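You operate a simulated robot arm through the tools that you are given. There is no shell and no other tool. Be economical: measure what you need, move in short steps, check, and stop when the job is done.

You are at the controls of a simulated two-armed robot. One attempt, no reset.

TASK
On the island top over the prop, fold the blue towel in half, so that it is half as long.

The check looks at the end state, three seconds after you hand in, the way a careful person would. Anything else that was tipped, shoved, dropped, spilled or broken makes it a failure. Flat cloth is picked up by pressing the open fingertips on it (5 to 10 N) and closing them slowly along it; thin cloth reads only 2 to 8 mm in the jaws.

THE ROBOT
Two 7-joint arms with two-finger parallel grippers on one trunk, on a base that drives. Base frame: it is fixed to the floor where the robot stands at the start and does not move with it; the origin is under the middle of the robot, x ahead of it, y to its left, z up. Readings come in m, rad, newtons and seconds.
The left shoulder is at the start at [0.07, 0.134, 1.226], the right one opposite. Places, roughly: island top over the prop [0.5, 0, 0.9]. Payload 1.57 kg a hand.
The tool frame of a hand sits at the grasp point between the pads (the TCP): z along the fingers, y along the line on which they close. The tips reach 0.03 m beyond it. The gripper opens to 0.08 m. The fingers are 0.017 m wide and 0.012 m thick; the gripper's body (0.04 by 0.082 m) begins 0.08 m behind the TCP.
Orientation is that of the tool frame in the base frame, as [roll, pitch, yaw] about the fixed x, y, z axes, in that order (R = Rz(yaw) Ry(pitch) Rx(roll)). With the fingers straight down and closing along the base's y, the tool's x points along the base's -x, its y along +y and its z along -z.

THE INTERFACE
- The arms move only by the tool send_rows. It takes "left_targets", "right_targets" or both (then of equal length, played together; a hand with none holds still); each is a list of rows, each a list of 6 numbers: the shift along the tool's x, y, z in units of 25 mm (1.0 is 25 mm), then the turn, a rotation vector about the tool's x, y, z in units of 8 degrees (1.0 is 8 degrees). In form: [[tx, ty, tz, wx, wy, wz], ...]. A call has 1 to 10 rows; each row shifts and turns the commanded pose from where the row before left it, along the tool's axes as they then stand. "left_fingers" and "right_fingers" are, for a hand that has rows, the gripper command, from -1 (shut) to 1 (fully open), values between in proportion, set as the call begins (left out, the last holds). A call with a number of a shift or a turn outside -1 to 1 is refused whole. Each row takes 0.2 s and may step no farther than 0.05 m and 0.15 rad from the row before; otherwise, or with a gripper value out of range, the whole call is refused. Where a pose cannot be reached the arm comes as near as it can. A force on the tool above 40 N (or 10 N above the force at the start of the call, whichever is more), or a blocked arm, ends the call early, and 0.2 s more pass. The fingers move at their own pace (about 0.153 m/s each) and stop on an object; they squeeze with about 27 N. The grip force told is the motor's: it shows also when the fingers shut on nothing. Time passes only in rows, and 0.2 s behind the last, so rows that do not move let the fingers close. The reply holds the time, the measured pose of the TCP, the force on the tool along the base axes, the opening and the grip force, in the units named above and with some noise.
- Cameras (640 x 400 px; columns grow to the right, rows downward): "scene" is now at [0.1151, 0.0088, 1.4297]; the picture's right is [0.13, -0.99, 0.00], its down [-0.79, -0.11, -0.60] and it looks along [0.60, 0.08, -0.80] (base axes); focal length 286 px, centre (320, 200). "left" rides on the left gripper at [0.072, 0.007, -0.122] in its tool frame; the picture's right is [-0.09, 1.00, 0.00], its down [-0.84, -0.08, -0.54] and it looks along [-0.54, -0.05, 0.84] (tool axes); focal length 238 px, centre (320, 200). "right" rides on the right gripper at [0.072, -0.007, -0.122] in its tool frame; the picture's right is [0.09, 1.00, 0.00], its down [-0.84, 0.08, -0.54] and it looks along [-0.54, 0.05, 0.84] (tool axes); focal length 238 px, centre (320, 200).
- snapshot(camera): a new picture of that camera. It takes no simulated time.
- move_column(by): slides the trunk up (or, below 0, down) by that many m; the arms and the scene camera ride with it, the base frame stays. It gives what a move gives, with no picture.
- base_move(legs): drives the robot by 1 to 6 legs, each [ahead, left, turn to the left] in m, m and rad, along the robot's own axes; the way and the turn of a leg run together, so that a leg with both is an arc; at most 1.5 m and 3.142 rad a leg. The arms and the cameras ride along, it lands a little off, and it stops where it bumps. It gives what a move gives.
- aim_head(pan, tilt): turns the head with the scene camera to pan (to the left, within 1.501 rad either way) and tilt (down, from -0.506 to 1.204), counted from straight ahead of the robot. It gives what a move gives.
- pixel_to_xyz(camera, pixels): for up to 12 pixels [column, row] of the newest picture of that camera ("zoom" is the newest enlarged one), the place [x, y, z] in the base frame of the surface seen there, good to about 0.002 m, but the place of the scene camera against the robot may be out by one fixed shift of up to 0.012 m in any direction. It takes no simulated time.
- inspect(camera, box): a new picture of the part [left, top, right, bottom] of that camera's present view, enlarged. It takes no simulated time.
- hand_in(): hands the job in; it is judged then, once.

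Go step by step. Measure first, check grasps and placings, and put right what went wrong. The budget is 80 turns and 62 pictures, counting those below and the enlarged ones. Unless the task says otherwise, let go and move clear before handing in, and close with one line.

The tools are called after "Emit:" as a command line: name --argument value ..., lists and objects as JSON in quotes. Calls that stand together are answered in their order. send_rows: Moves the arms, as the interface text tells. Its arguments: {"type":"object","properties":{"left_targets":{"type":"array","items":{"type":"array","items":{"type":"number"}}},"left_fingers":{"type":"number"},"right_targets":{"type":"array","items":{"type":"array","items":{"type":"number"}}},"right_fingers":{"type":"number"}},"required":[]} The other tools are called the same way: move_column (by) slides the trunk up or down; base_move (legs) drives the base; aim_head (pan, tilt) turns the head that bears the scene camera; snapshot (camera) takes a picture; pixel_to_xyz (camera, pixels) gives the place of the surface under pixels of a picture; inspect (camera, box) takes an enlarged picture of a part of a camera's view; hand_in () hands the job in.

At the start:

```text
t: 0.0
left_ee_pos: [0.3717, 0.1184, 1.1575]
left_tool_rot: [3.142, 0.001, 3.141]
left_ft_force: [0.7, 0.2, -0.7]
left_opening: 0.0801
left_grasp_force: 0.1
right_ee_pos: [0.4305, -0.1314, 1.0721]
right_tool_rot: [3.14, -0.001, 3.14]
right_ft_force: [-0.2, -0.7, 0.7]
right_opening: 0.0798
right_grasp_force: 0.0
trunk travel left (down, up): [-0.8, 0.14]
robot x, y, heading: [-0.0011, 0.0018, -0.001]
head pan, tilt: [0.133, 0.925]
```

scene: 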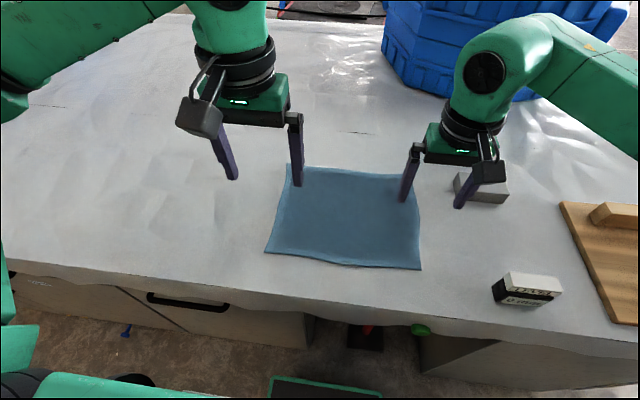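
right: 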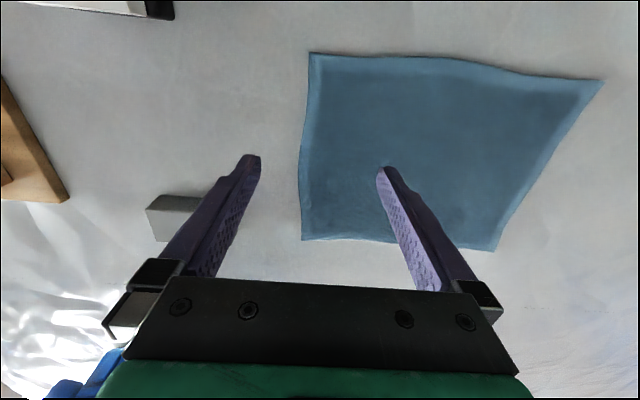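
left: 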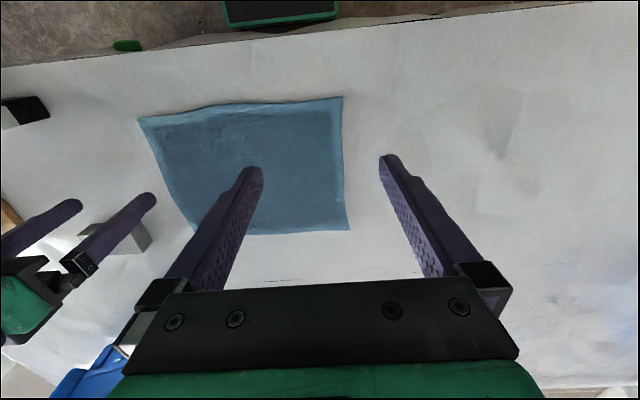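

The blue towel is seen in the scene picture with corners near (288,166), (416,176), (421,269) and (265,252). I'll measure the corners and the surface around them.

Emit:
pixel_to_xyz --camera "scene" --pixels '[[289, 168], [415, 178], [419, 267], [267, 251], [345, 262], [350, 172], [277, 210], [418, 225], [340, 215], [340, 285], [250, 200], [440, 230]]'

Emit:
pixel_to_xyz --camera "right" --pixels '[[312, 56], [598, 82], [493, 247], [304, 238], [440, 60], [301, 150], [270, 100], [400, 110]]'

Emit:
pixel_to_xyz --camera "left" --pixels '[[141, 120], [341, 99], [347, 228], [195, 230], [240, 105], [343, 170], [370, 140], [290, 150]]'

```text
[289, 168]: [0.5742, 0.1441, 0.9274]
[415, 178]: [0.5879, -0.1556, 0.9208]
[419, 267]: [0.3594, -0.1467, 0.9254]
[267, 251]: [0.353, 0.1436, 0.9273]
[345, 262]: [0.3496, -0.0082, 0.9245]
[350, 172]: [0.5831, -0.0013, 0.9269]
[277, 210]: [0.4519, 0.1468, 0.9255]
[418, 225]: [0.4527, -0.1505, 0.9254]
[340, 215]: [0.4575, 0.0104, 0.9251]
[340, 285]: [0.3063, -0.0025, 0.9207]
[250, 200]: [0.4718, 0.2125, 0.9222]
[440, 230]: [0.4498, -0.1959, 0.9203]
```

```text
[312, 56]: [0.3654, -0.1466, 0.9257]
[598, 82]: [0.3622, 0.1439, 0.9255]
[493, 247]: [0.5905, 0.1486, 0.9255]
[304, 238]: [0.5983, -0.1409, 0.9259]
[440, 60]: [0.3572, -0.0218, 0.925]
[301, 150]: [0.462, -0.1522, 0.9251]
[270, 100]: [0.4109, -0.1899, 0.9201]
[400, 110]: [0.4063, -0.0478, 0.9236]
```

```text
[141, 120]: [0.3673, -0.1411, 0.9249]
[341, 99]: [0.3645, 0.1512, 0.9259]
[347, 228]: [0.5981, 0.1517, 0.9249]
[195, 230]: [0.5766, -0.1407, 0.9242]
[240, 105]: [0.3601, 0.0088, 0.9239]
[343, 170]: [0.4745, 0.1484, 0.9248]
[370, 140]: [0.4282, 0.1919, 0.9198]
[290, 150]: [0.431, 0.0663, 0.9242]
```

The towel is about 0.30 m long in y (±0.15) and 0.235 m in x (0.36–0.595), so I will bring the left edge over onto the right edge. I want the robot turned to give both hands room, so I check the floor on the left and right first.

Emit:
aim_head --pan 1.0 --tilt 0.8

Emit:
snapshot --camera "scene"

Emit:
aim_head --pan -1.0 --tilt 0.8

Emit:
snapshot --camera "scene"

Emit:
aim_head --pan 0.0 --tilt 1.2

Emit:
snapshot --camera "scene"

```text
t: 1.2
left_ee_pos: [0.3718, 0.1186, 1.1586]
left_tool_rot: [3.141, 0.001, 3.141]
left_ft_force: [-0.7, -0.1, 0.3]
left_opening: 0.0801
left_grasp_force: 0.1
right_ee_pos: [0.4304, -0.1311, 1.071]
right_tool_rot: [-3.141, 0.0, 3.141]
right_ft_force: [-0.5, -0.1, -0.4]
right_opening: 0.0798
right_grasp_force: 0.1
trunk travel left (down, up): [-0.8, 0.14]
robot x, y, heading: [0.0005, 0.0001, 0.002]
head pan, tilt: [1.0, 0.799]
```

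```text
58 pictures are left
```

scene: 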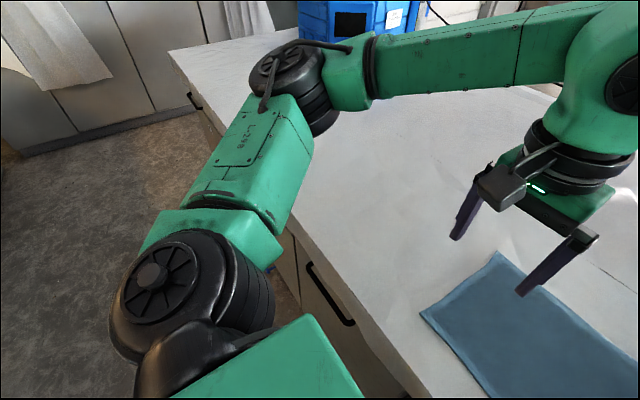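

```text
t: 3.1
left_ee_pos: [0.371, 0.118, 1.1584]
left_tool_rot: [3.141, 0.0, -3.141]
left_ft_force: [-0.4, 0.1, 0.2]
left_opening: 0.0799
left_grasp_force: 0.1
right_ee_pos: [0.4303, -0.1333, 1.0716]
right_tool_rot: [-3.141, 0.0, 3.141]
right_ft_force: [-0.3, -0.2, -0.5]
right_opening: 0.0795
right_grasp_force: 0.0
trunk travel left (down, up): [-0.8, 0.14]
robot x, y, heading: [0.0002, 0.0007, 0.005]
head pan, tilt: [-1.0, 0.799]
```

```text
57 pictures are left
```

scene: 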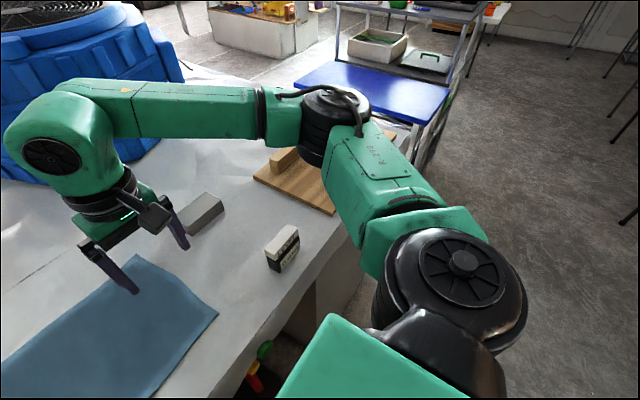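

```text
t: 4.4
left_ee_pos: [0.3718, 0.1175, 1.1578]
left_tool_rot: [-3.141, 0.0, -3.141]
left_ft_force: [0.4, 0.9, 0.0]
left_opening: 0.0801
left_grasp_force: 0.0
right_ee_pos: [0.4296, -0.1316, 1.0719]
right_tool_rot: [3.141, 0.001, 3.14]
right_ft_force: [-0.2, -0.6, -1.0]
right_opening: 0.0801
right_grasp_force: 0.0
trunk travel left (down, up): [-0.8, 0.14]
robot x, y, heading: [0.0036, 0.0009, -0.006]
head pan, tilt: [0.0, 1.201]
```

```text
56 pictures are left
```

scene: 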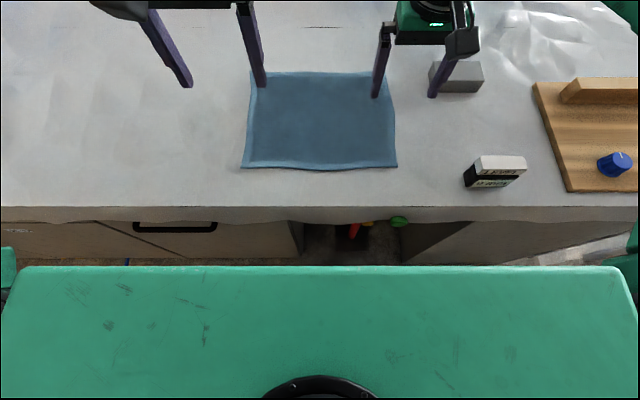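

Both forearms come in from the sides, so left hand at the far corner and right hand at the near corner will not cross much. I step the base a little ahead and turn slightly right to gain reach.

Emit:
base_move --legs '[[0.04, 0.0, -0.2]]'

Emit:
aim_head --pan 0.2 --tilt 0.95

Emit:
snapshot --camera "scene"

```text
t: 5.5
left_ee_pos: [0.4265, 0.0376, 1.1589]
left_tool_rot: [-3.141, 0.001, 2.937]
left_ft_force: [0.2, 0.2, -0.4]
left_opening: 0.0798
left_grasp_force: 0.1
right_ee_pos: [0.4323, -0.2206, 1.0718]
right_tool_rot: [3.141, 0.0, 2.938]
right_ft_force: [0.1, 0.6, 0.1]
right_opening: 0.08
right_grasp_force: 0.1
trunk travel left (down, up): [-0.8, 0.14]
robot x, y, heading: [0.0429, -0.0027, -0.202]
head pan, tilt: [0.0, 1.201]
```

```text
t: 6.3
left_ee_pos: [0.4269, 0.0364, 1.1583]
left_tool_rot: [3.14, -0.001, 2.938]
left_ft_force: [-0.2, -0.2, 0.5]
left_opening: 0.0799
left_grasp_force: 0.2
right_ee_pos: [0.4333, -0.2224, 1.0711]
right_tool_rot: [3.142, 0.001, 2.939]
right_ft_force: [0.4, 0.1, -0.9]
right_opening: 0.08
right_grasp_force: 0.0
trunk travel left (down, up): [-0.8, 0.14]
robot x, y, heading: [0.0365, -0.0072, -0.204]
head pan, tilt: [0.201, 0.949]
```

```text
55 pictures are left
```

scene: 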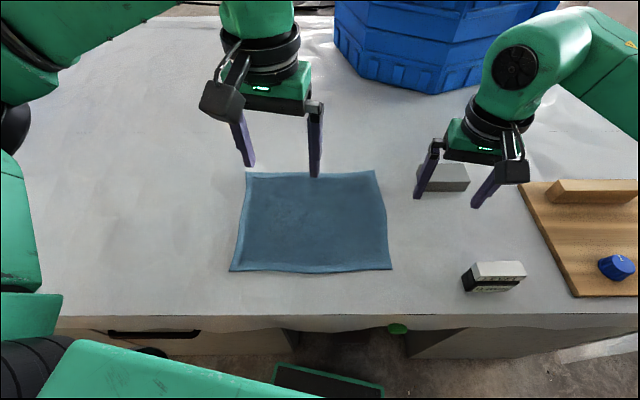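

The base moved cleanly. Next I send the left hand above the far-left corner, then the right hand toward the near-left corner, both with closing direction along base y and the fingers part open.

Emit:
send_rows --left_targets '[[0, 0, 0, 0, 0, -0.73], [0, 0, 0, 0, 0, -0.73], [-0.89, 0.65, 0.4, 0, 0, 0], [-0.89, 0.65, 0.4, 0, 0, 0], [-0.89, 0.65, 0.4, 0, 0, 0], [-0.89, 0.65, 0.4, 0, 0, 0], [-0.89, 0.65, 0.4, 0, 0, 0], [-0.89, 0.65, 0.4, 0, 0, 0]]' --left_fingers -0.25

Emit:
send_rows --right_targets '[[0, 0, 0, 0, 0, -0.73], [0, 0, 0, 0, 0, -0.73], [0.16, 1, 0, 0, 0, 0], [0.16, 1, 0, 0, 0, 0], [0.16, 1, 0, 0, 0, 0], [0.16, 1, 0, 0, 0, 0], [0.16, 1, 0, 0, 0, 0], [0.16, 1, 0, 0, 0, 0], [0.16, 1, 0, 0, 0, 0], [0.16, 1, 0, 0, 0, 0]]' --right_fingers -0.25

Emit:
snapshot --camera "scene"

```text
t: 8.1
left_ee_pos: [0.5604, 0.1334, 1.1004]
left_tool_rot: [3.141, -0.001, 3.139]
left_ft_force: [0.6, 0.1, 0.5]
left_opening: 0.03
left_grasp_force: 0.0
right_ee_pos: [0.4344, -0.2208, 1.0717]
right_tool_rot: [-3.141, 0.001, 2.94]
right_ft_force: [0.7, -0.2, -0.2]
right_opening: 0.0801
right_grasp_force: 0.1
trunk travel left (down, up): [-0.8, 0.14]
robot x, y, heading: [0.0406, -0.0063, -0.207]
head pan, tilt: [0.201, 0.949]
```

```text
t: 10.3
left_ee_pos: [0.5596, 0.1347, 1.1013]
left_tool_rot: [-3.14, 0.002, 3.141]
left_ft_force: [0.2, 0.1, 0.3]
left_opening: 0.0304
left_grasp_force: 0.0
right_ee_pos: [0.4008, -0.019, 1.0729]
right_tool_rot: [-3.139, 0.001, 3.14]
right_ft_force: [0.0, 0.0, 0.6]
right_opening: 0.0299
right_grasp_force: 0.1
trunk travel left (down, up): [-0.8, 0.14]
robot x, y, heading: [0.0392, -0.0044, -0.202]
head pan, tilt: [0.201, 0.949]
```

```text
54 pictures are left
```

scene: 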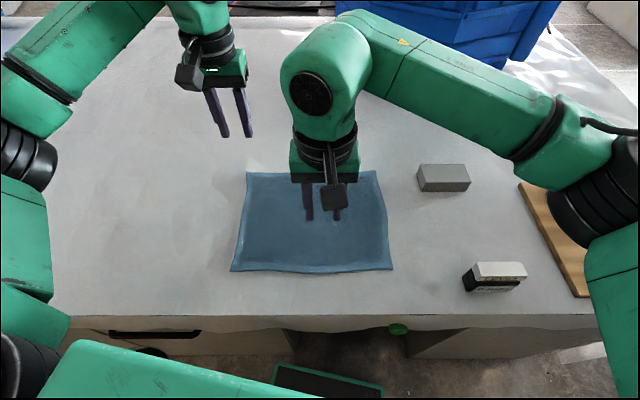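

Left hand sits at (0.560, 0.134, 1.10) and right at (0.401, -0.019, 1.07). I measure how the right arm's upper links lie before bringing it beside the left.

Emit:
pixel_to_xyz --camera "scene" --pixels '[[345, 30], [310, 95], [320, 140], [450, 70], [560, 110], [400, 20], [190, 20], [215, 45], [100, 50], [210, 70], [286, 90], [355, 100]]'

```text
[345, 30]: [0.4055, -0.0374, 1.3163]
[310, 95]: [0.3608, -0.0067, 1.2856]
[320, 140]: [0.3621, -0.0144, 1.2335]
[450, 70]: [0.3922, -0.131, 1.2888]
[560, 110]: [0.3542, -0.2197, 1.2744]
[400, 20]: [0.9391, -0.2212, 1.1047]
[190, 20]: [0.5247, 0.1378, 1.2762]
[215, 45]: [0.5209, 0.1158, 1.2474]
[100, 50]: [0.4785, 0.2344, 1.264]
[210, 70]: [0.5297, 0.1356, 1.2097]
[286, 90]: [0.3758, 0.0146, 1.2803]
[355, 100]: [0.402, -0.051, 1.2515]
```

The right forearm runs along y at x≈0.39 and the left's at x≈0.50, so they clear. I bring the right hand over to y≈0.128 and shift the left slightly, then look.

Emit:
send_rows --right_targets '[[0, 0.98, 0, 0, 0, 0], [0, 0.98, 0, 0, 0, 0], [0, 0.98, 0, 0, 0, 0], [0, 0.98, 0, 0, 0, 0], [0, 0.98, 0, 0, 0, 0], [0, 0.98, 0, 0, 0, 0]]' --left_targets '[[0, -0.04, 0.16, 0, 0, 0], [0, -0.04, 0.16, 0, 0, 0], [0, -0.04, 0.16, 0, 0, 0], [0, -0.04, 0.16, 0, 0, 0], [0, -0.04, 0.16, 0, 0, 0], [0, -0.04, 0.16, 0, 0, 0]]'

Emit:
snapshot --camera "scene"

Emit:
snapshot --camera "left"

Emit:
snapshot --camera "right"

```text
t: 11.7
left_ee_pos: [0.5609, 0.1285, 1.0741]
left_tool_rot: [-3.14, 0.002, -3.141]
left_ft_force: [-0.3, -0.3, -0.6]
left_opening: 0.03
left_grasp_force: 0.0
right_ee_pos: [0.4015, 0.1268, 1.0746]
right_tool_rot: [-3.14, 0.0, 3.139]
right_ft_force: [0.2, 1.0, -0.3]
right_opening: 0.0299
right_grasp_force: 0.0
trunk travel left (down, up): [-0.8, 0.14]
robot x, y, heading: [0.0416, -0.004, -0.203]
head pan, tilt: [0.201, 0.949]
```

```text
53 pictures are left
```

scene: 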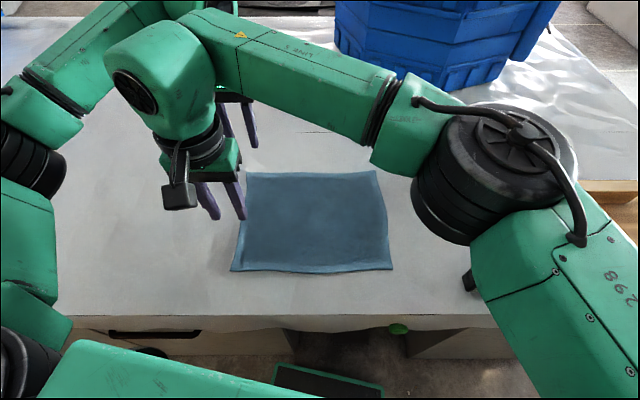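

```text
52 pictures are left
```

left: 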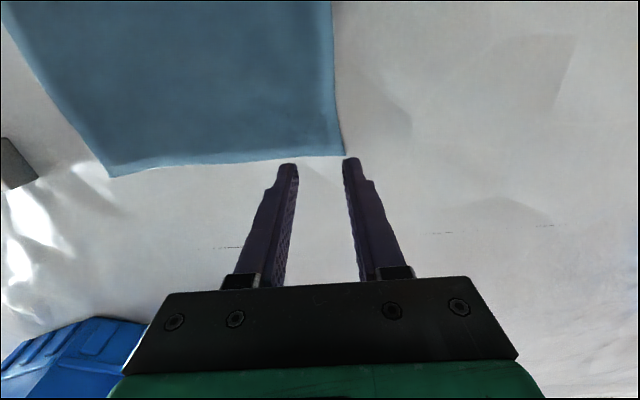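

```text
51 pictures are left
```

right: 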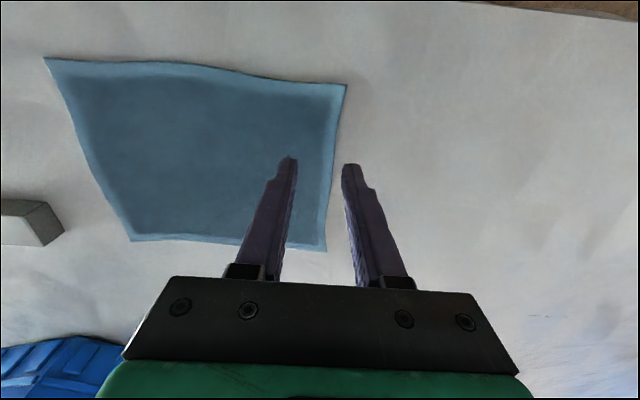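

The left view shows the far-left corner near (343,155) and the right view the near-left corner at (344,86) and far-left at (325,250). I measure the edge from the wrist cameras.

Emit:
pixel_to_xyz --camera "left" --pixels '[[341, 152], [332, 40], [335, 100], [113, 175], [250, 160]]'

Emit:
pixel_to_xyz --camera "right" --pixels '[[344, 88], [340, 120], [324, 247], [329, 200], [48, 60], [132, 238], [370, 120], [200, 66]]'

```text
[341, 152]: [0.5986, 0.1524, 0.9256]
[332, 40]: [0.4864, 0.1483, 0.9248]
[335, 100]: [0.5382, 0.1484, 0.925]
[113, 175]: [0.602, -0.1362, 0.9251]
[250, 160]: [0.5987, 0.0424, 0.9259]
```

```text
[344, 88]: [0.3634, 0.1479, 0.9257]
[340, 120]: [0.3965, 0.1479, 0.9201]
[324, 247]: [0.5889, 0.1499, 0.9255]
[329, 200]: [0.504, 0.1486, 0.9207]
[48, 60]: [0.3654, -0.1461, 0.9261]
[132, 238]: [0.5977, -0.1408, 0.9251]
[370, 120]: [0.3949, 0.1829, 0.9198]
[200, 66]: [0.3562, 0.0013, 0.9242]
```

The left edge is at y≈0.149 and the fingers are centred at 0.128, so both tips land on the cloth just inside it. I lower both to about 7 mm above it.

Emit:
send_rows --right_targets '[[0, 0.01, 0.9, 0, 0, 0], [0, 0.01, 0.9, 0, 0, 0], [0, 0.01, 0.9, 0, 0, 0], [0, 0.01, 0.9, 0, 0, 0], [0, 0.01, 0.9, 0, 0, 0]]' --left_targets '[[0, 0, 0.9, 0, 0, 0], [0, 0, 0.9, 0, 0, 0], [0, 0, 0.9, 0, 0, 0], [0, 0, 0.9, 0, 0, 0], [0, 0, 0.9, 0, 0, 0]]'

Emit:
send_rows --right_targets '[[0, 0, 0.16, 0, 0, 0], [0, 0, 0.16, 0, 0, 0], [0, 0, 0, 0, 0, 0]]' --left_targets '[[0, 0, 0.16, 0, 0, 0], [0, 0, 0.16, 0, 0, 0], [0, 0, 0, 0, 0, 0]]'

```text
t: 12.9
left_ee_pos: [0.56, 0.1261, 0.9587]
left_tool_rot: [3.141, 0.001, 3.139]
left_ft_force: [-0.1, -0.3, -0.3]
left_opening: 0.0298
left_grasp_force: 0.1
right_ee_pos: [0.3997, 0.1261, 0.9599]
right_tool_rot: [-3.141, -0.001, 3.14]
right_ft_force: [-0.2, -0.1, -0.1]
right_opening: 0.03
right_grasp_force: 0.1
trunk travel left (down, up): [-0.8, 0.14]
robot x, y, heading: [0.0395, -0.0041, -0.2]
head pan, tilt: [0.201, 0.949]
```

```text
t: 13.7
left_ee_pos: [0.5588, 0.1247, 0.9542]
left_tool_rot: [3.141, 0.004, 3.14]
left_ft_force: [-0.1, 0.5, 2.3]
left_opening: 0.0301
left_grasp_force: 0.0
right_ee_pos: [0.4011, 0.1269, 0.9533]
right_tool_rot: [3.138, 0.004, 3.14]
right_ft_force: [5.5, -1.5, 26.9]
right_opening: 0.0298
right_grasp_force: 0.1
trunk travel left (down, up): [-0.8, 0.14]
robot x, y, heading: [0.0382, -0.0042, -0.209]
head pan, tilt: [0.201, 0.949]
```

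Contact made: the right hand presses 27 N, too hard, and the left only 2 N. I ease the right up a bit and lower the left a touch.

Emit:
send_rows --right_targets '[[0, 0, -0.06, 0, 0, 0], [0, 0, 0, 0, 0, 0]]' --left_targets '[[0, 0, 0.04, 0, 0, 0], [0, 0, 0, 0, 0, 0]]'

```text
t: 14.3
left_ee_pos: [0.5603, 0.1258, 0.9527]
left_tool_rot: [3.14, 0.003, 3.14]
left_ft_force: [-1.2, -1.0, 8.2]
left_opening: 0.0298
left_grasp_force: 0.0
right_ee_pos: [0.3986, 0.1274, 0.9526]
right_tool_rot: [3.14, 0.001, 3.14]
right_ft_force: [3.5, 0.3, 13.5]
right_opening: 0.0297
right_grasp_force: 0.0
trunk travel left (down, up): [-0.8, 0.14]
robot x, y, heading: [0.0424, -0.0025, -0.204]
head pan, tilt: [0.201, 0.949]
```

Left presses 8 N, right 13.5 N; I trim the right slightly and start closing in steps.

Emit:
send_rows --right_targets '[[0, 0, -0.02, 0, 0, 0], [0, 0, 0, 0, 0, 0]]' --left_targets '[[0, 0, 0, 0, 0, 0], [0, 0, 0, 0, 0, 0]]' --left_fingers -0.45 --right_fingers -0.45

Emit:
send_rows --right_targets '[[0, 0, 0, 0, 0, 0], [0, 0, 0, 0, 0, 0]]' --left_targets '[[0, 0, 0, 0, 0, 0], [0, 0, 0, 0, 0, 0]]' --left_fingers -0.65 --right_fingers -0.65

Emit:
send_rows --right_targets '[[0, 0, 0, 0, 0, 0], [0, 0, 0, 0, 0, 0]]' --left_targets '[[0, 0, 0, 0, 0, 0], [0, 0, 0, 0, 0, 0]]' --left_fingers -0.82 --right_fingers -0.82

Emit:
send_rows --right_targets '[[0, 0, 0, 0, 0, 0], [0, 0, 0, 0, 0, 0], [0, 0, 0, 0, 0, 0]]' --left_targets '[[0, 0, 0, 0, 0, 0], [0, 0, 0, 0, 0, 0], [0, 0, 0, 0, 0, 0]]' --left_fingers -1 --right_fingers -1

Emit:
snapshot --camera "left"

Emit:
snapshot --camera "right"

```text
t: 14.9
left_ee_pos: [0.5592, 0.1251, 0.9526]
left_tool_rot: [-3.139, 0.003, 3.141]
left_ft_force: [-0.3, -0.5, 10.6]
left_opening: 0.0209
left_grasp_force: 0.0
right_ee_pos: [0.3981, 0.127, 0.9518]
right_tool_rot: [-3.142, 0.001, -3.141]
right_ft_force: [0.4, -0.3, 5.4]
right_opening: 0.0217
right_grasp_force: 0.0
trunk travel left (down, up): [-0.8, 0.14]
robot x, y, heading: [0.0395, -0.0035, -0.202]
head pan, tilt: [0.201, 0.949]
```

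```text
t: 15.5
left_ee_pos: [0.5593, 0.1252, 0.9525]
left_tool_rot: [-3.141, 0.004, -3.141]
left_ft_force: [-1.6, -1.1, 12.1]
left_opening: 0.013
left_grasp_force: 0.0
right_ee_pos: [0.3992, 0.1271, 0.9532]
right_tool_rot: [-3.14, -0.001, 3.139]
right_ft_force: [0.6, 0.6, 4.0]
right_opening: 0.0139
right_grasp_force: 0.0
trunk travel left (down, up): [-0.8, 0.14]
robot x, y, heading: [0.0426, -0.0014, -0.205]
head pan, tilt: [0.201, 0.949]
```

```text
t: 16.1
left_ee_pos: [0.5583, 0.1265, 0.9521]
left_tool_rot: [-3.141, 0.004, -3.141]
left_ft_force: [-1.2, 0.6, 11.1]
left_opening: 0.0081
left_grasp_force: 0.4
right_ee_pos: [0.3994, 0.1276, 0.9527]
right_tool_rot: [3.141, 0.001, 3.141]
right_ft_force: [1.2, 1.3, 2.6]
right_opening: 0.0085
right_grasp_force: 1.1
trunk travel left (down, up): [-0.8, 0.14]
robot x, y, heading: [0.0384, -0.0036, -0.202]
head pan, tilt: [0.201, 0.949]
```

```text
t: 16.9
left_ee_pos: [0.5594, 0.1261, 0.9535]
left_tool_rot: [3.141, 0.004, 3.141]
left_ft_force: [-0.5, -0.8, 11.8]
left_opening: 0.0041
left_grasp_force: 24.6
right_ee_pos: [0.3994, 0.1262, 0.9533]
right_tool_rot: [-3.141, 0.001, 3.14]
right_ft_force: [1.3, -0.4, 2.8]
right_opening: 0.004
right_grasp_force: 24.7
trunk travel left (down, up): [-0.8, 0.14]
robot x, y, heading: [0.0382, -0.0042, -0.203]
head pan, tilt: [0.201, 0.949]
```

```text
50 pictures are left
```

left: 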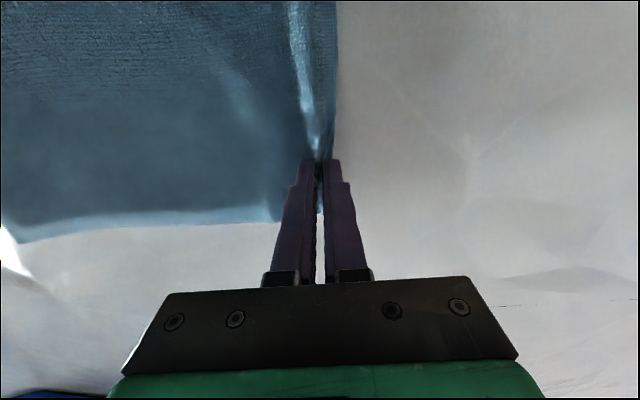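

```text
49 pictures are left
```

right: 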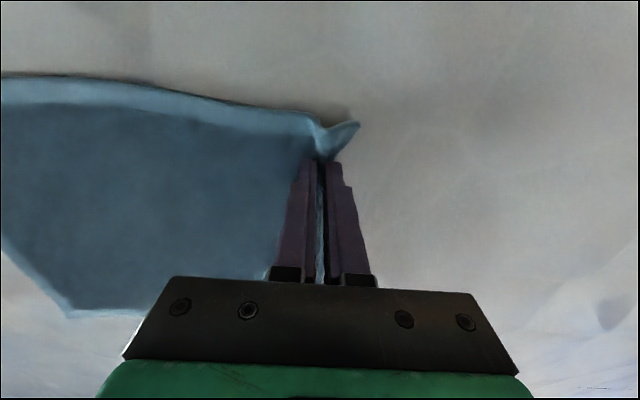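

Both jaws read 4 mm with cloth pinched (ruck visible at (318,140) in both views). I begin the arc: five rows up and inward together, then look.

Emit:
send_rows --right_targets '[[0, -0.064, -0.624, 0, 0, 0], [0, -0.184, -0.612, 0, 0, 0], [0, -0.3, -0.58, 0, 0, 0], [0, -0.416, -0.536, 0, 0, 0], [0, -0.512, -0.476, 0, 0, 0]]' --left_targets '[[0, -0.064, -0.624, 0, 0, 0], [0, -0.184, -0.612, 0, 0, 0], [0, -0.3, -0.58, 0, 0, 0], [0, -0.416, -0.536, 0, 0, 0], [0, -0.512, -0.476, 0, 0, 0]]'

Emit:
snapshot --camera "scene"

Emit:
snapshot --camera "left"

```text
t: 18.1
left_ee_pos: [0.558, 0.0889, 1.022]
left_tool_rot: [3.139, -0.001, 3.139]
left_ft_force: [-0.6, -0.7, 0.4]
left_opening: 0.004
left_grasp_force: 24.6
right_ee_pos: [0.3996, 0.0896, 1.025]
right_tool_rot: [3.142, 0.0, 3.141]
right_ft_force: [0.2, -0.6, 0.2]
right_opening: 0.0041
right_grasp_force: 24.7
trunk travel left (down, up): [-0.8, 0.14]
robot x, y, heading: [0.0383, -0.0036, -0.205]
head pan, tilt: [0.201, 0.949]
```

```text
48 pictures are left
```

scene: 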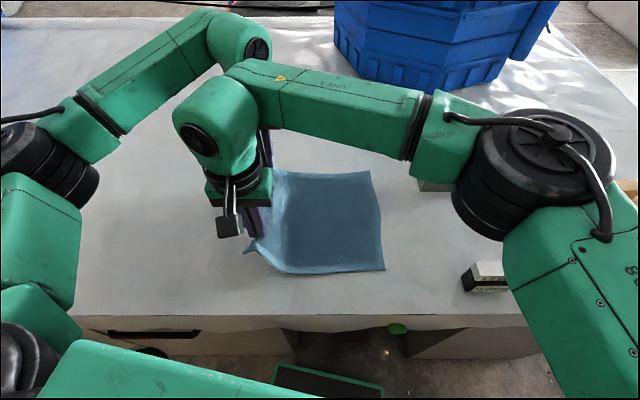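

```text
47 pictures are left
```

left: 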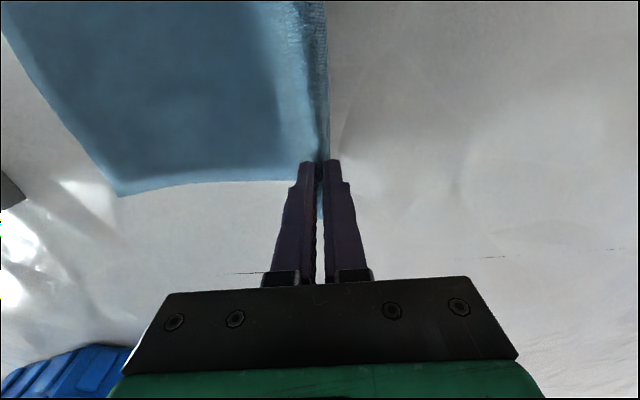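

The edge is lifted in both jaws. The right edge looks to have crept a few pixels ((392,269)→(385,270)); I continue the arc to the top.

Emit:
send_rows --right_targets '[[0, -0.6, -0.408, 0, 0, 0], [0, -0.676, -0.328, 0, 0, 0], [0, -0.732, -0.24, 0, 0, 0], [0, -0.768, -0.148, 0, 0, 0], [0, -0.788, -0.048, 0, 0, 0]]' --left_targets '[[0, -0.6, -0.408, 0, 0, 0], [0, -0.676, -0.328, 0, 0, 0], [0, -0.732, -0.24, 0, 0, 0], [0, -0.768, -0.148, 0, 0, 0], [0, -0.788, -0.048, 0, 0, 0]]'

Emit:
snapshot --camera "scene"

Emit:
snapshot --camera "right"

Emit:
snapshot --camera "left"

```text
t: 19.3
left_ee_pos: [0.5594, -0.0008, 1.0504]
left_tool_rot: [3.14, 0.001, -3.141]
left_ft_force: [0.1, -0.5, 0.0]
left_opening: 0.0039
left_grasp_force: 24.6
right_ee_pos: [0.4013, -0.0005, 1.0528]
right_tool_rot: [3.141, -0.001, -3.141]
right_ft_force: [-0.6, -0.4, 0.1]
right_opening: 0.0039
right_grasp_force: 24.8
trunk travel left (down, up): [-0.8, 0.14]
robot x, y, heading: [0.0369, -0.0103, -0.202]
head pan, tilt: [0.201, 0.949]
```

```text
46 pictures are left
```

scene: 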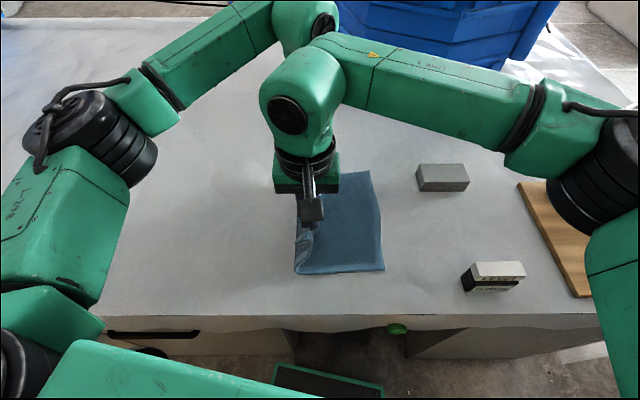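

```text
45 pictures are left
```

right: 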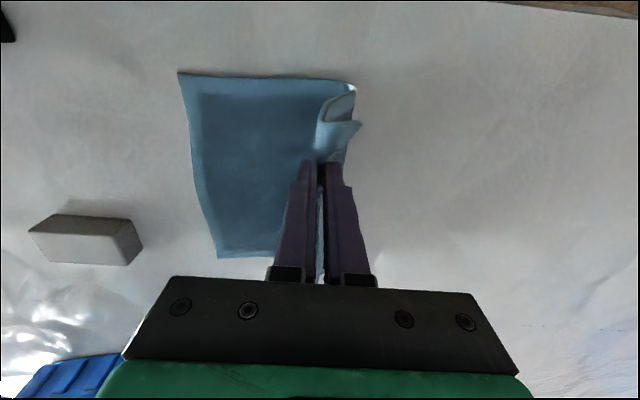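

```text
44 pictures are left
```

left: 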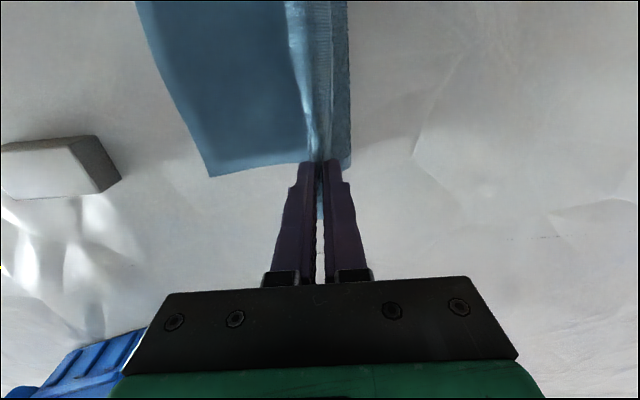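

The cloth hangs with a slack bow on the left, and both grips hold. I measure where the right edge lies now, to aim the landing.

Emit:
pixel_to_xyz --camera "right" --pixels '[[182, 75], [192, 140], [205, 210], [219, 255], [354, 90], [347, 150]]'

Emit:
pixel_to_xyz --camera "left" --pixels '[[211, 174], [180, 100], [150, 30], [349, 160], [348, 60]]'

```text
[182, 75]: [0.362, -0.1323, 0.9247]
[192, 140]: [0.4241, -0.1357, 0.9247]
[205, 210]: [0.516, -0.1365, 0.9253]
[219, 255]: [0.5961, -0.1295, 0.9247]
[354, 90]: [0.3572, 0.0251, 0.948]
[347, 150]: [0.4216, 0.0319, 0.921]
```

```text
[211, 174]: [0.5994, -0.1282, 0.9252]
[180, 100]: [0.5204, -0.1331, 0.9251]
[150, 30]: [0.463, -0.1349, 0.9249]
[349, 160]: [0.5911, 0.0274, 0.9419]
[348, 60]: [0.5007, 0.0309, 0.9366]
```

The right edge is now at y≈-0.132, so the pinch (about 3.5 cm of cloth from the edge) should land near y≈-0.10. I carry on over the top while tilting the fingers toward the crease, four rows first to check the sign.

Emit:
send_rows --right_targets '[[0, -0.76, 0.04, -0.75, 0, 0], [0, -0.772, 0.08, -0.75, 0, 0], [0, -0.763, 0.124, -0.75, 0, 0], [0, -0.77, 0.17, -0.75, 0, 0]]' --left_targets '[[0, -0.76, 0.04, -0.75, 0, 0], [0, -0.772, 0.08, -0.75, 0, 0], [0, -0.763, 0.124, -0.75, 0, 0], [0, -0.77, 0.17, -0.75, 0, 0]]'

Emit:
snapshot --camera "scene"

```text
t: 20.3
left_ee_pos: [0.5572, -0.0746, 1.0275]
left_tool_rot: [2.716, 0.0, 3.14]
left_ft_force: [-0.2, -0.7, 1.0]
left_opening: 0.004
left_grasp_force: 24.8
right_ee_pos: [0.3982, -0.0771, 1.03]
right_tool_rot: [2.716, 0.002, 3.141]
right_ft_force: [0.5, -0.6, -0.2]
right_opening: 0.0039
right_grasp_force: 24.5
trunk travel left (down, up): [-0.8, 0.14]
robot x, y, heading: [0.0389, -0.0018, -0.205]
head pan, tilt: [0.201, 0.949]
```

```text
43 pictures are left
```

scene: 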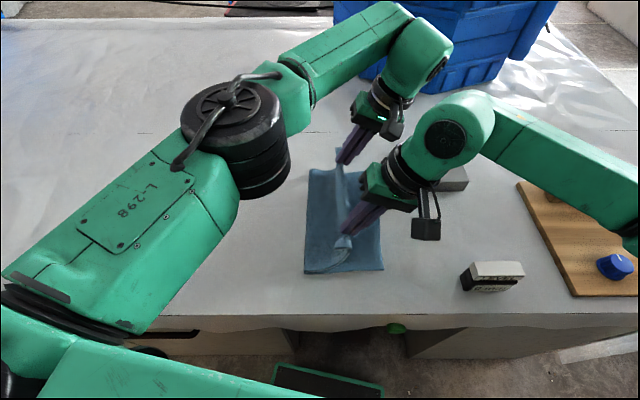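

The hands tilt the right way (bodies lean to -y, fingers toward the crease). I play the remaining four rows down.

Emit:
send_rows --right_targets '[[0, -0.796, 0.215, -0.75, 0, 0], [0, -0.785, 0.24, -0.75, 0, 0], [0, -0.78, 0.324, -0.75, 0, 0], [0, -0.72, 0.32, -0.75, 0, 0]]' --left_targets '[[0, -0.796, 0.215, -0.75, 0, 0], [0, -0.785, 0.24, -0.75, 0, 0], [0, -0.78, 0.324, -0.75, 0, 0], [0, -0.72, 0.32, -0.75, 0, 0]]'

Emit:
snapshot --camera "scene"

Emit:
snapshot --camera "right"

Emit:
snapshot --camera "left"

```text
t: 21.3
left_ee_pos: [0.538, -0.0661, 0.9846]
left_tool_rot: [2.545, -0.007, 3.13]
left_ft_force: [0.0, -0.1, 0.2]
left_opening: 0.0035
left_grasp_force: 24.4
left hand out of reach, approached as far as the arm can: row 1, 2, 3, 4
right_ee_pos: [0.4016, -0.1218, 0.9637]
right_tool_rot: [2.303, -0.001, 3.141]
right_ft_force: [0.2, -0.6, -0.1]
right_opening: 0.0035
right_grasp_force: 25.1
trunk travel left (down, up): [-0.8, 0.14]
robot x, y, heading: [0.0388, -0.0028, -0.201]
head pan, tilt: [0.201, 0.949]
```

```text
42 pictures are left
```

scene: 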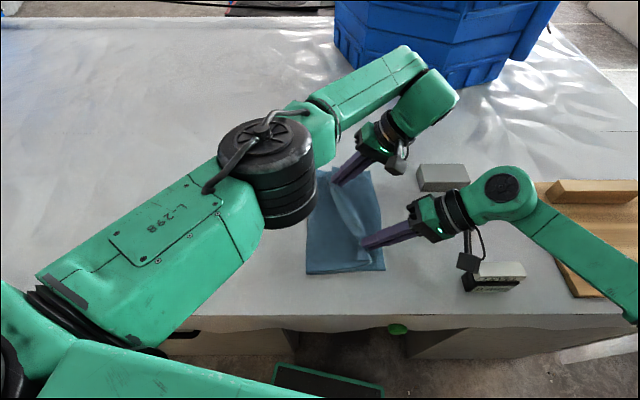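

```text
41 pictures are left
```

right: 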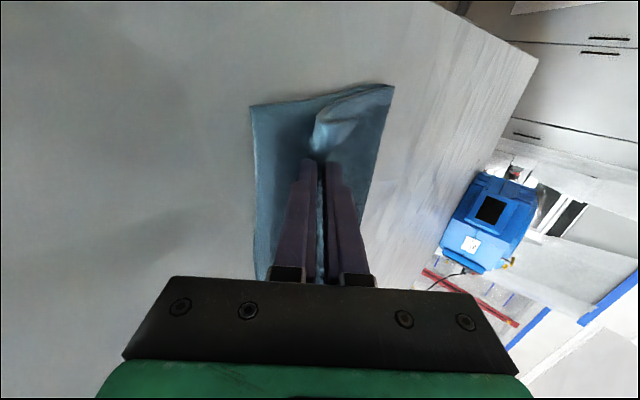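

```text
40 pictures are left
```

left: 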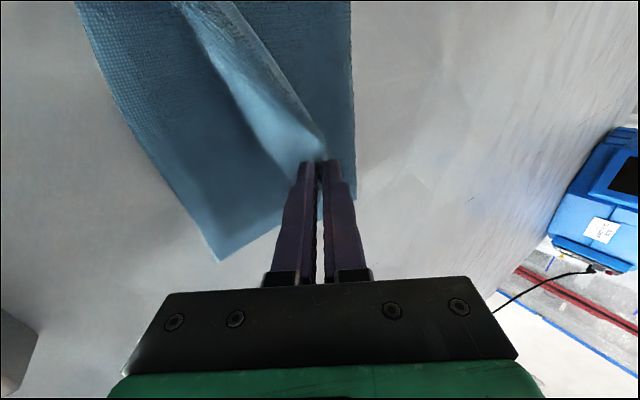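

The right hand arrived, but the left could not reach with that much tilt and stopped at y≈-0.066, x≈0.538. I take tilt out of the left while its target stays near the landing place.

Emit:
send_rows --left_targets '[[0, 0.14, 0.047, 0.9, 0, 0], [0, 0.14, 0.047, 0.9, 0, 0], [0, 0.14, 0.047, 0.9, 0, 0]]'

```text
t: 22.1
left_ee_pos: [0.5384, -0.0535, 0.989]
left_tool_rot: [2.927, -0.006, 3.129]
left_ft_force: [-0.1, 0.3, -0.5]
left_opening: 0.0039
left_grasp_force: 24.6
right_ee_pos: [0.4018, -0.1198, 0.9656]
right_tool_rot: [2.303, 0.002, 3.14]
right_ft_force: [0.0, 0.0, -0.4]
right_opening: 0.0037
right_grasp_force: 24.7
trunk travel left (down, up): [-0.8, 0.14]
robot x, y, heading: [0.0398, -0.0035, -0.205]
head pan, tilt: [0.201, 0.949]
```

The left command starts from its actual pose, now tilted 12°. I move it out to x≈0.558, y≈-0.106.

Emit:
send_rows --left_targets '[[-0.27, -0.727, 0.05, 0, 0, 0], [-0.27, -0.727, 0.05, 0, 0, 0], [-0.27, -0.727, 0.05, 0, 0, 0]]'

Emit:
snapshot --camera "scene"

Emit:
snapshot --camera "left"

```text
t: 22.9
left_ee_pos: [0.5573, -0.1071, 0.9724]
left_tool_rot: [2.924, -0.007, 3.129]
left_ft_force: [0.3, -0.1, 0.3]
left_opening: 0.0036
left_grasp_force: 24.1
right_ee_pos: [0.4008, -0.1212, 0.9642]
right_tool_rot: [2.303, 0.001, 3.139]
right_ft_force: [0.6, 0.6, -0.3]
right_opening: 0.0037
right_grasp_force: 25.1
trunk travel left (down, up): [-0.8, 0.14]
robot x, y, heading: [0.0425, -0.0062, -0.207]
head pan, tilt: [0.201, 0.949]
```

```text
39 pictures are left
```

scene: 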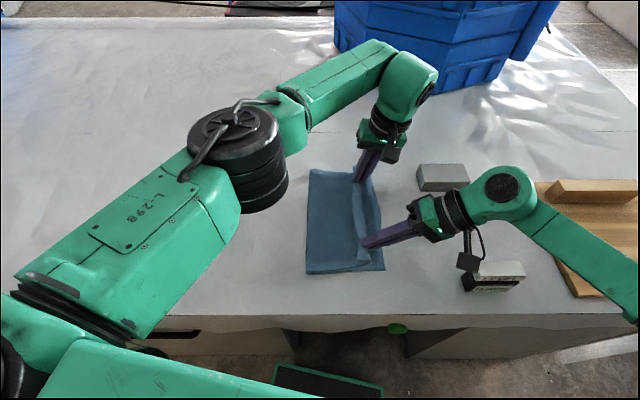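

```text
38 pictures are left
```

left: 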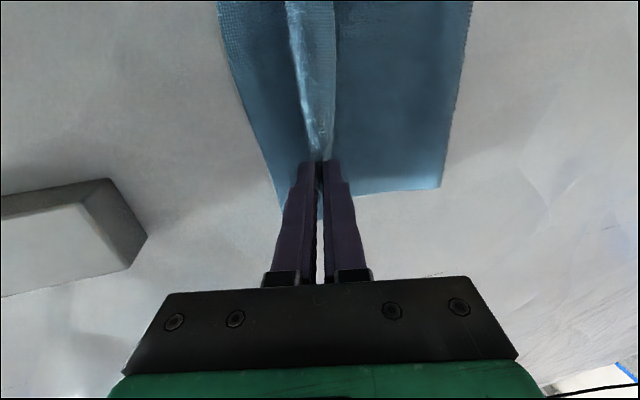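

Both hands now hold the edge over the right part. I check where the crease and the lower right edge lie.

Emit:
pixel_to_xyz --camera "left" --pixels '[[438, 186], [460, 80], [468, 20], [277, 200], [240, 110], [222, 40], [400, 120], [332, 100], [295, 60], [312, 60]]'

Emit:
pixel_to_xyz --camera "scene" --pixels '[[308, 270], [308, 220], [310, 173], [383, 268], [380, 215], [357, 210], [368, 210], [340, 215]]'

```text
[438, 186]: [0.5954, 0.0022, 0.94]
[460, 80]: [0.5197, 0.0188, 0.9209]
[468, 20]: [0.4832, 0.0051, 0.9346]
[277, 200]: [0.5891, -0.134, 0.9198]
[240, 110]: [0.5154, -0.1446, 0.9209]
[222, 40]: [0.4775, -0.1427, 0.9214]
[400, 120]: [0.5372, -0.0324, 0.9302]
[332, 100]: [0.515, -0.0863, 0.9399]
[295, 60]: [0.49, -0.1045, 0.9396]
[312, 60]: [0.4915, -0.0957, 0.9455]
```

```text
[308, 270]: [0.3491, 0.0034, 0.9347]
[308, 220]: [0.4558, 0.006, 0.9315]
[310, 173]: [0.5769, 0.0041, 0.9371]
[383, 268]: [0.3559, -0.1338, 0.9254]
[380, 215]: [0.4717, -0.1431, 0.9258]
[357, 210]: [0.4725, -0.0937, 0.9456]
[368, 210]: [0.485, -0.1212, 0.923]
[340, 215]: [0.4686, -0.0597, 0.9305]
```

The crease lies at y≈0.01 and the lower edge at y≈-0.138; the held edge is in the right place. I open both hands a little and look before withdrawing.

Emit:
send_rows --left_targets '[[0, 0, 0, 0, 0, 0], [0, 0, 0, 0, 0, 0]]' --left_fingers -0.4 --right_targets '[[0, 0, 0, 0, 0, 0], [0, 0, 0, 0, 0, 0]]' --right_fingers -0.5

Emit:
snapshot --camera "left"

Emit:
snapshot --camera "right"

```text
t: 23.5
left_ee_pos: [0.5568, -0.1054, 0.9719]
left_tool_rot: [2.923, -0.007, 3.128]
left_ft_force: [0.4, -0.2, 0.1]
left_opening: 0.024
left_grasp_force: 0.1
right_ee_pos: [0.4019, -0.1204, 0.9647]
right_tool_rot: [2.305, 0.001, 3.139]
right_ft_force: [0.0, -0.6, 0.7]
right_opening: 0.0201
right_grasp_force: 0.0
trunk travel left (down, up): [-0.8, 0.14]
robot x, y, heading: [0.0415, -0.0064, -0.207]
head pan, tilt: [0.201, 0.949]
```

```text
37 pictures are left
```

left: 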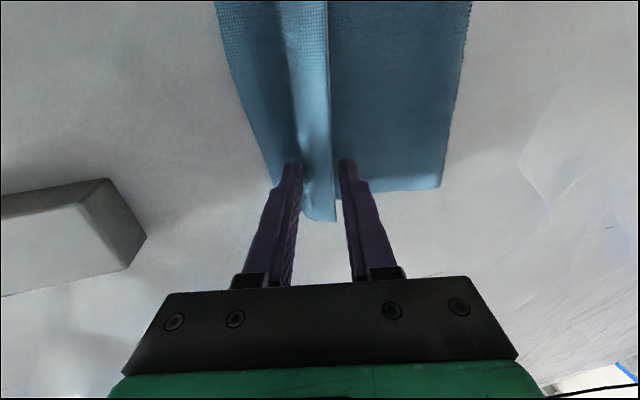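

```text
36 pictures are left
```

right: 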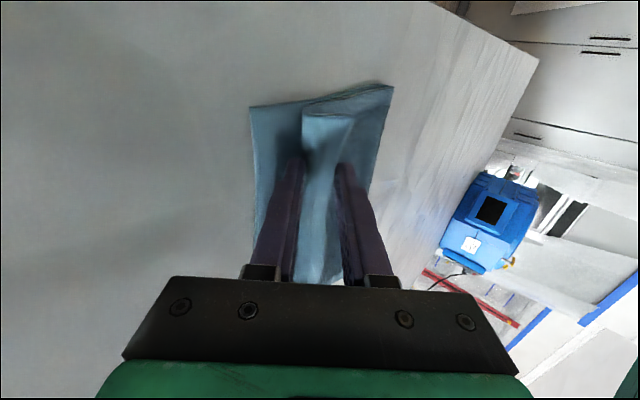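

The cloth is free of the pads; a narrow hem strip (about 2 cm) is turned back on top, at (315,150) in the left view. I withdraw both hands along their fingers and look.

Emit:
send_rows --left_targets '[[0, 0, -0.5, 0, 0, 0], [0, 0, -0.8, 0, 0, 0], [0, 0, -1, 0, 0, 0], [0, 0, -1, 0, 0, 0], [0, 0, -1, 0, 0, 0]]' --right_targets '[[0, 0, -0.5, 0, 0, 0], [0, 0, -0.8, 0, 0, 0], [0, 0, -1, 0, 0, 0], [0, 0, -1, 0, 0, 0], [0, 0, -1, 0, 0, 0]]'

Emit:
snapshot --camera "left"

Emit:
snapshot --camera "right"

Emit:
inspect --camera "scene" --box '[270, 140, 430, 290]'

```text
t: 24.7
left_ee_pos: [0.5583, -0.1245, 1.0595]
left_tool_rot: [2.922, -0.009, 3.125]
left_ft_force: [-0.1, 0.9, -0.2]
left_opening: 0.0241
left_grasp_force: 0.0
left hand out of reach, approached as far as the arm can: row 5
right_ee_pos: [0.4007, -0.2024, 1.0378]
right_tool_rot: [2.306, 0.0, 3.141]
right_ft_force: [-0.5, -0.4, -0.2]
right_opening: 0.0199
right_grasp_force: 0.1
trunk travel left (down, up): [-0.8, 0.14]
robot x, y, heading: [0.0394, -0.0031, -0.207]
head pan, tilt: [0.201, 0.949]
```

```text
35 pictures are left
```

left: 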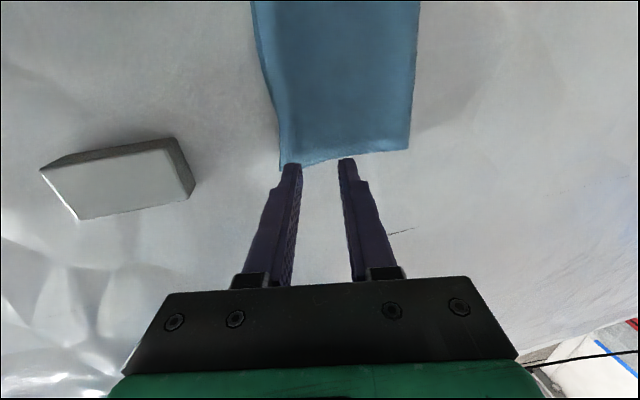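

```text
34 pictures are left
```

right: 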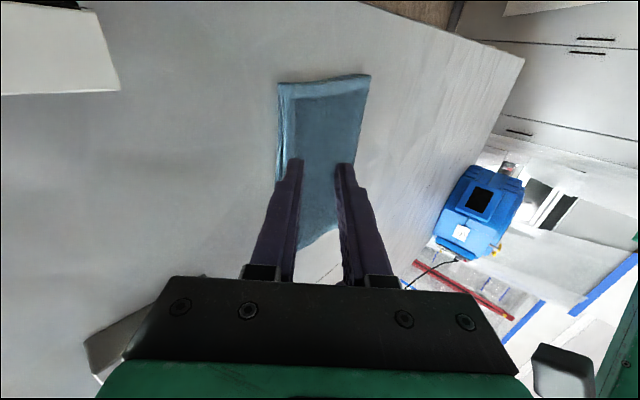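

```text
2.67 times, centred on (350, 215) of scene
```

zoom: 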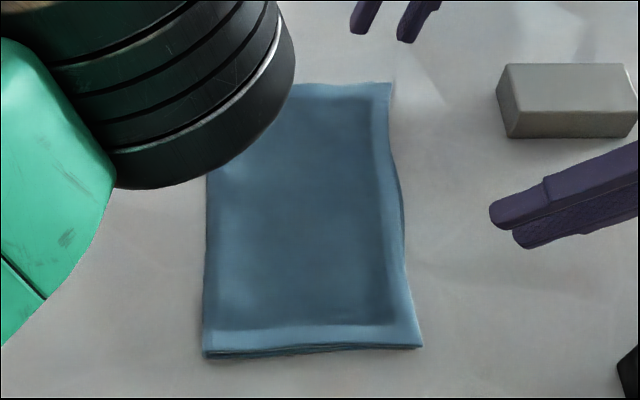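

The hem strip unfolded by itself; in the zoomed view the upper edge lies along the lower right edge ((405,200)–(420,345)), neat. I move the hands clear and take a full look.

Emit:
send_rows --left_targets '[[0, 0.6, -0.3, 0.5, 0, 0], [0, 0.9, -0.3, 0.5, 0, 0], [0, 0.9, 0, 0.5, 0, 0], [0, 1, 0, 0, 0, 0], [0, 1, 0, 0, 0, 0], [0, 1, 0, 0, 0, 0], [0, 1, 0, 0, 0, 0], [0, 1, 0, 0, 0, 0], [0, 1, 0, 0, 0, 0], [0, 1, 0, 0, 0, 0]]' --right_targets '[[0, 0.7, -0.65, 0, 0, 0], [0, 0.7, -0.65, 0, 0, 0], [0, 0, 0, 0, 0, 0], [0, 0, 0, 0, 0, 0], [0, 0, 0, 0, 0, 0], [0, 0, 0, 0, 0, 0], [0, 0, 0, 0, 0, 0], [0, 0, 0, 0, 0, 0], [0, 0, 0, 0, 0, 0], [0, 0, 0, 0, 0, 0]]'

Emit:
snapshot --camera "scene"

Emit:
inspect --camera "scene" --box '[270, 140, 430, 290]'

```text
t: 26.9
left_ee_pos: [0.5613, 0.1085, 1.0826]
left_tool_rot: [3.135, -0.007, 3.129]
left_ft_force: [0.9, -0.4, 0.8]
left_opening: 0.0241
left_grasp_force: 0.1
right_ee_pos: [0.3994, -0.1987, 1.0852]
right_tool_rot: [2.303, 0.001, 3.141]
right_ft_force: [0.0, -0.3, -0.5]
right_opening: 0.0201
right_grasp_force: 0.1
trunk travel left (down, up): [-0.8, 0.14]
robot x, y, heading: [0.0376, -0.0004, -0.2]
head pan, tilt: [0.201, 0.949]
```

```text
32 pictures are left
```

scene: 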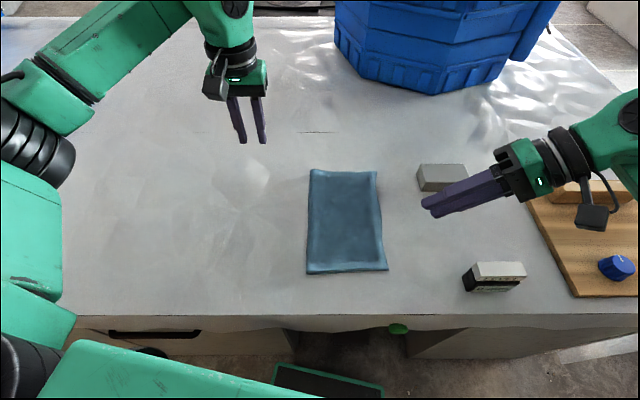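

```text
2.67 times, centred on (350, 215) of scene
```

zoom: 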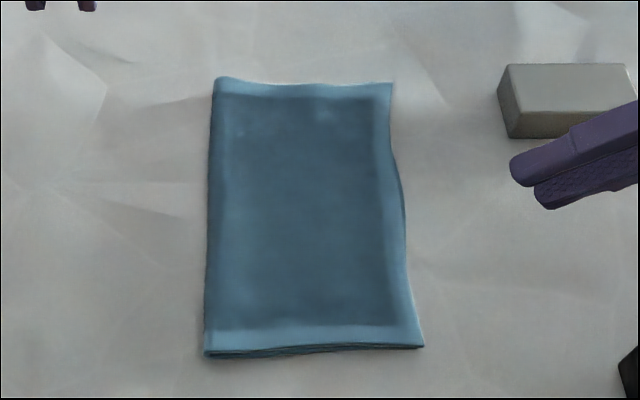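

The towel lies folded with edges aligned, and the other objects are untouched. I check its measures and flatness once.

Emit:
pixel_to_xyz --camera "zoom" --pixels '[[216, 82], [390, 86], [420, 343], [207, 350], [207, 220], [402, 220], [398, 180], [235, 200], [300, 200], [370, 200], [300, 340], [404, 200]]'

```text
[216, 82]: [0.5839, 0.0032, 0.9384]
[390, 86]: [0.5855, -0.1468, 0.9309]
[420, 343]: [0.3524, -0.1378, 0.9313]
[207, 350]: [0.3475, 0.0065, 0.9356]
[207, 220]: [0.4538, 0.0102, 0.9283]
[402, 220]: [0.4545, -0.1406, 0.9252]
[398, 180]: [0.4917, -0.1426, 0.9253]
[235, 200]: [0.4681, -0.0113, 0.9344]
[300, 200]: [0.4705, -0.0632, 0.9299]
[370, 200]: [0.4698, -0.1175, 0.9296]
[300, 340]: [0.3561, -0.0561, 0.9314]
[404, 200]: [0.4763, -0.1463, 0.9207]
```

The folded towel is about 0.15 m × 0.235 m and 10–18 mm high, with its edges within about 1 cm of each other. Nothing else was disturbed and both hands are clear, so I hand in.

Emit:
hand_in

```text
The job is handed in.
```

I folded the blue towel in half. It is now about 0.15 m long instead of 0.30 m, with its edges lined up to within about 1 cm. Both hands are clear and nothing else on the island looks disturbed.
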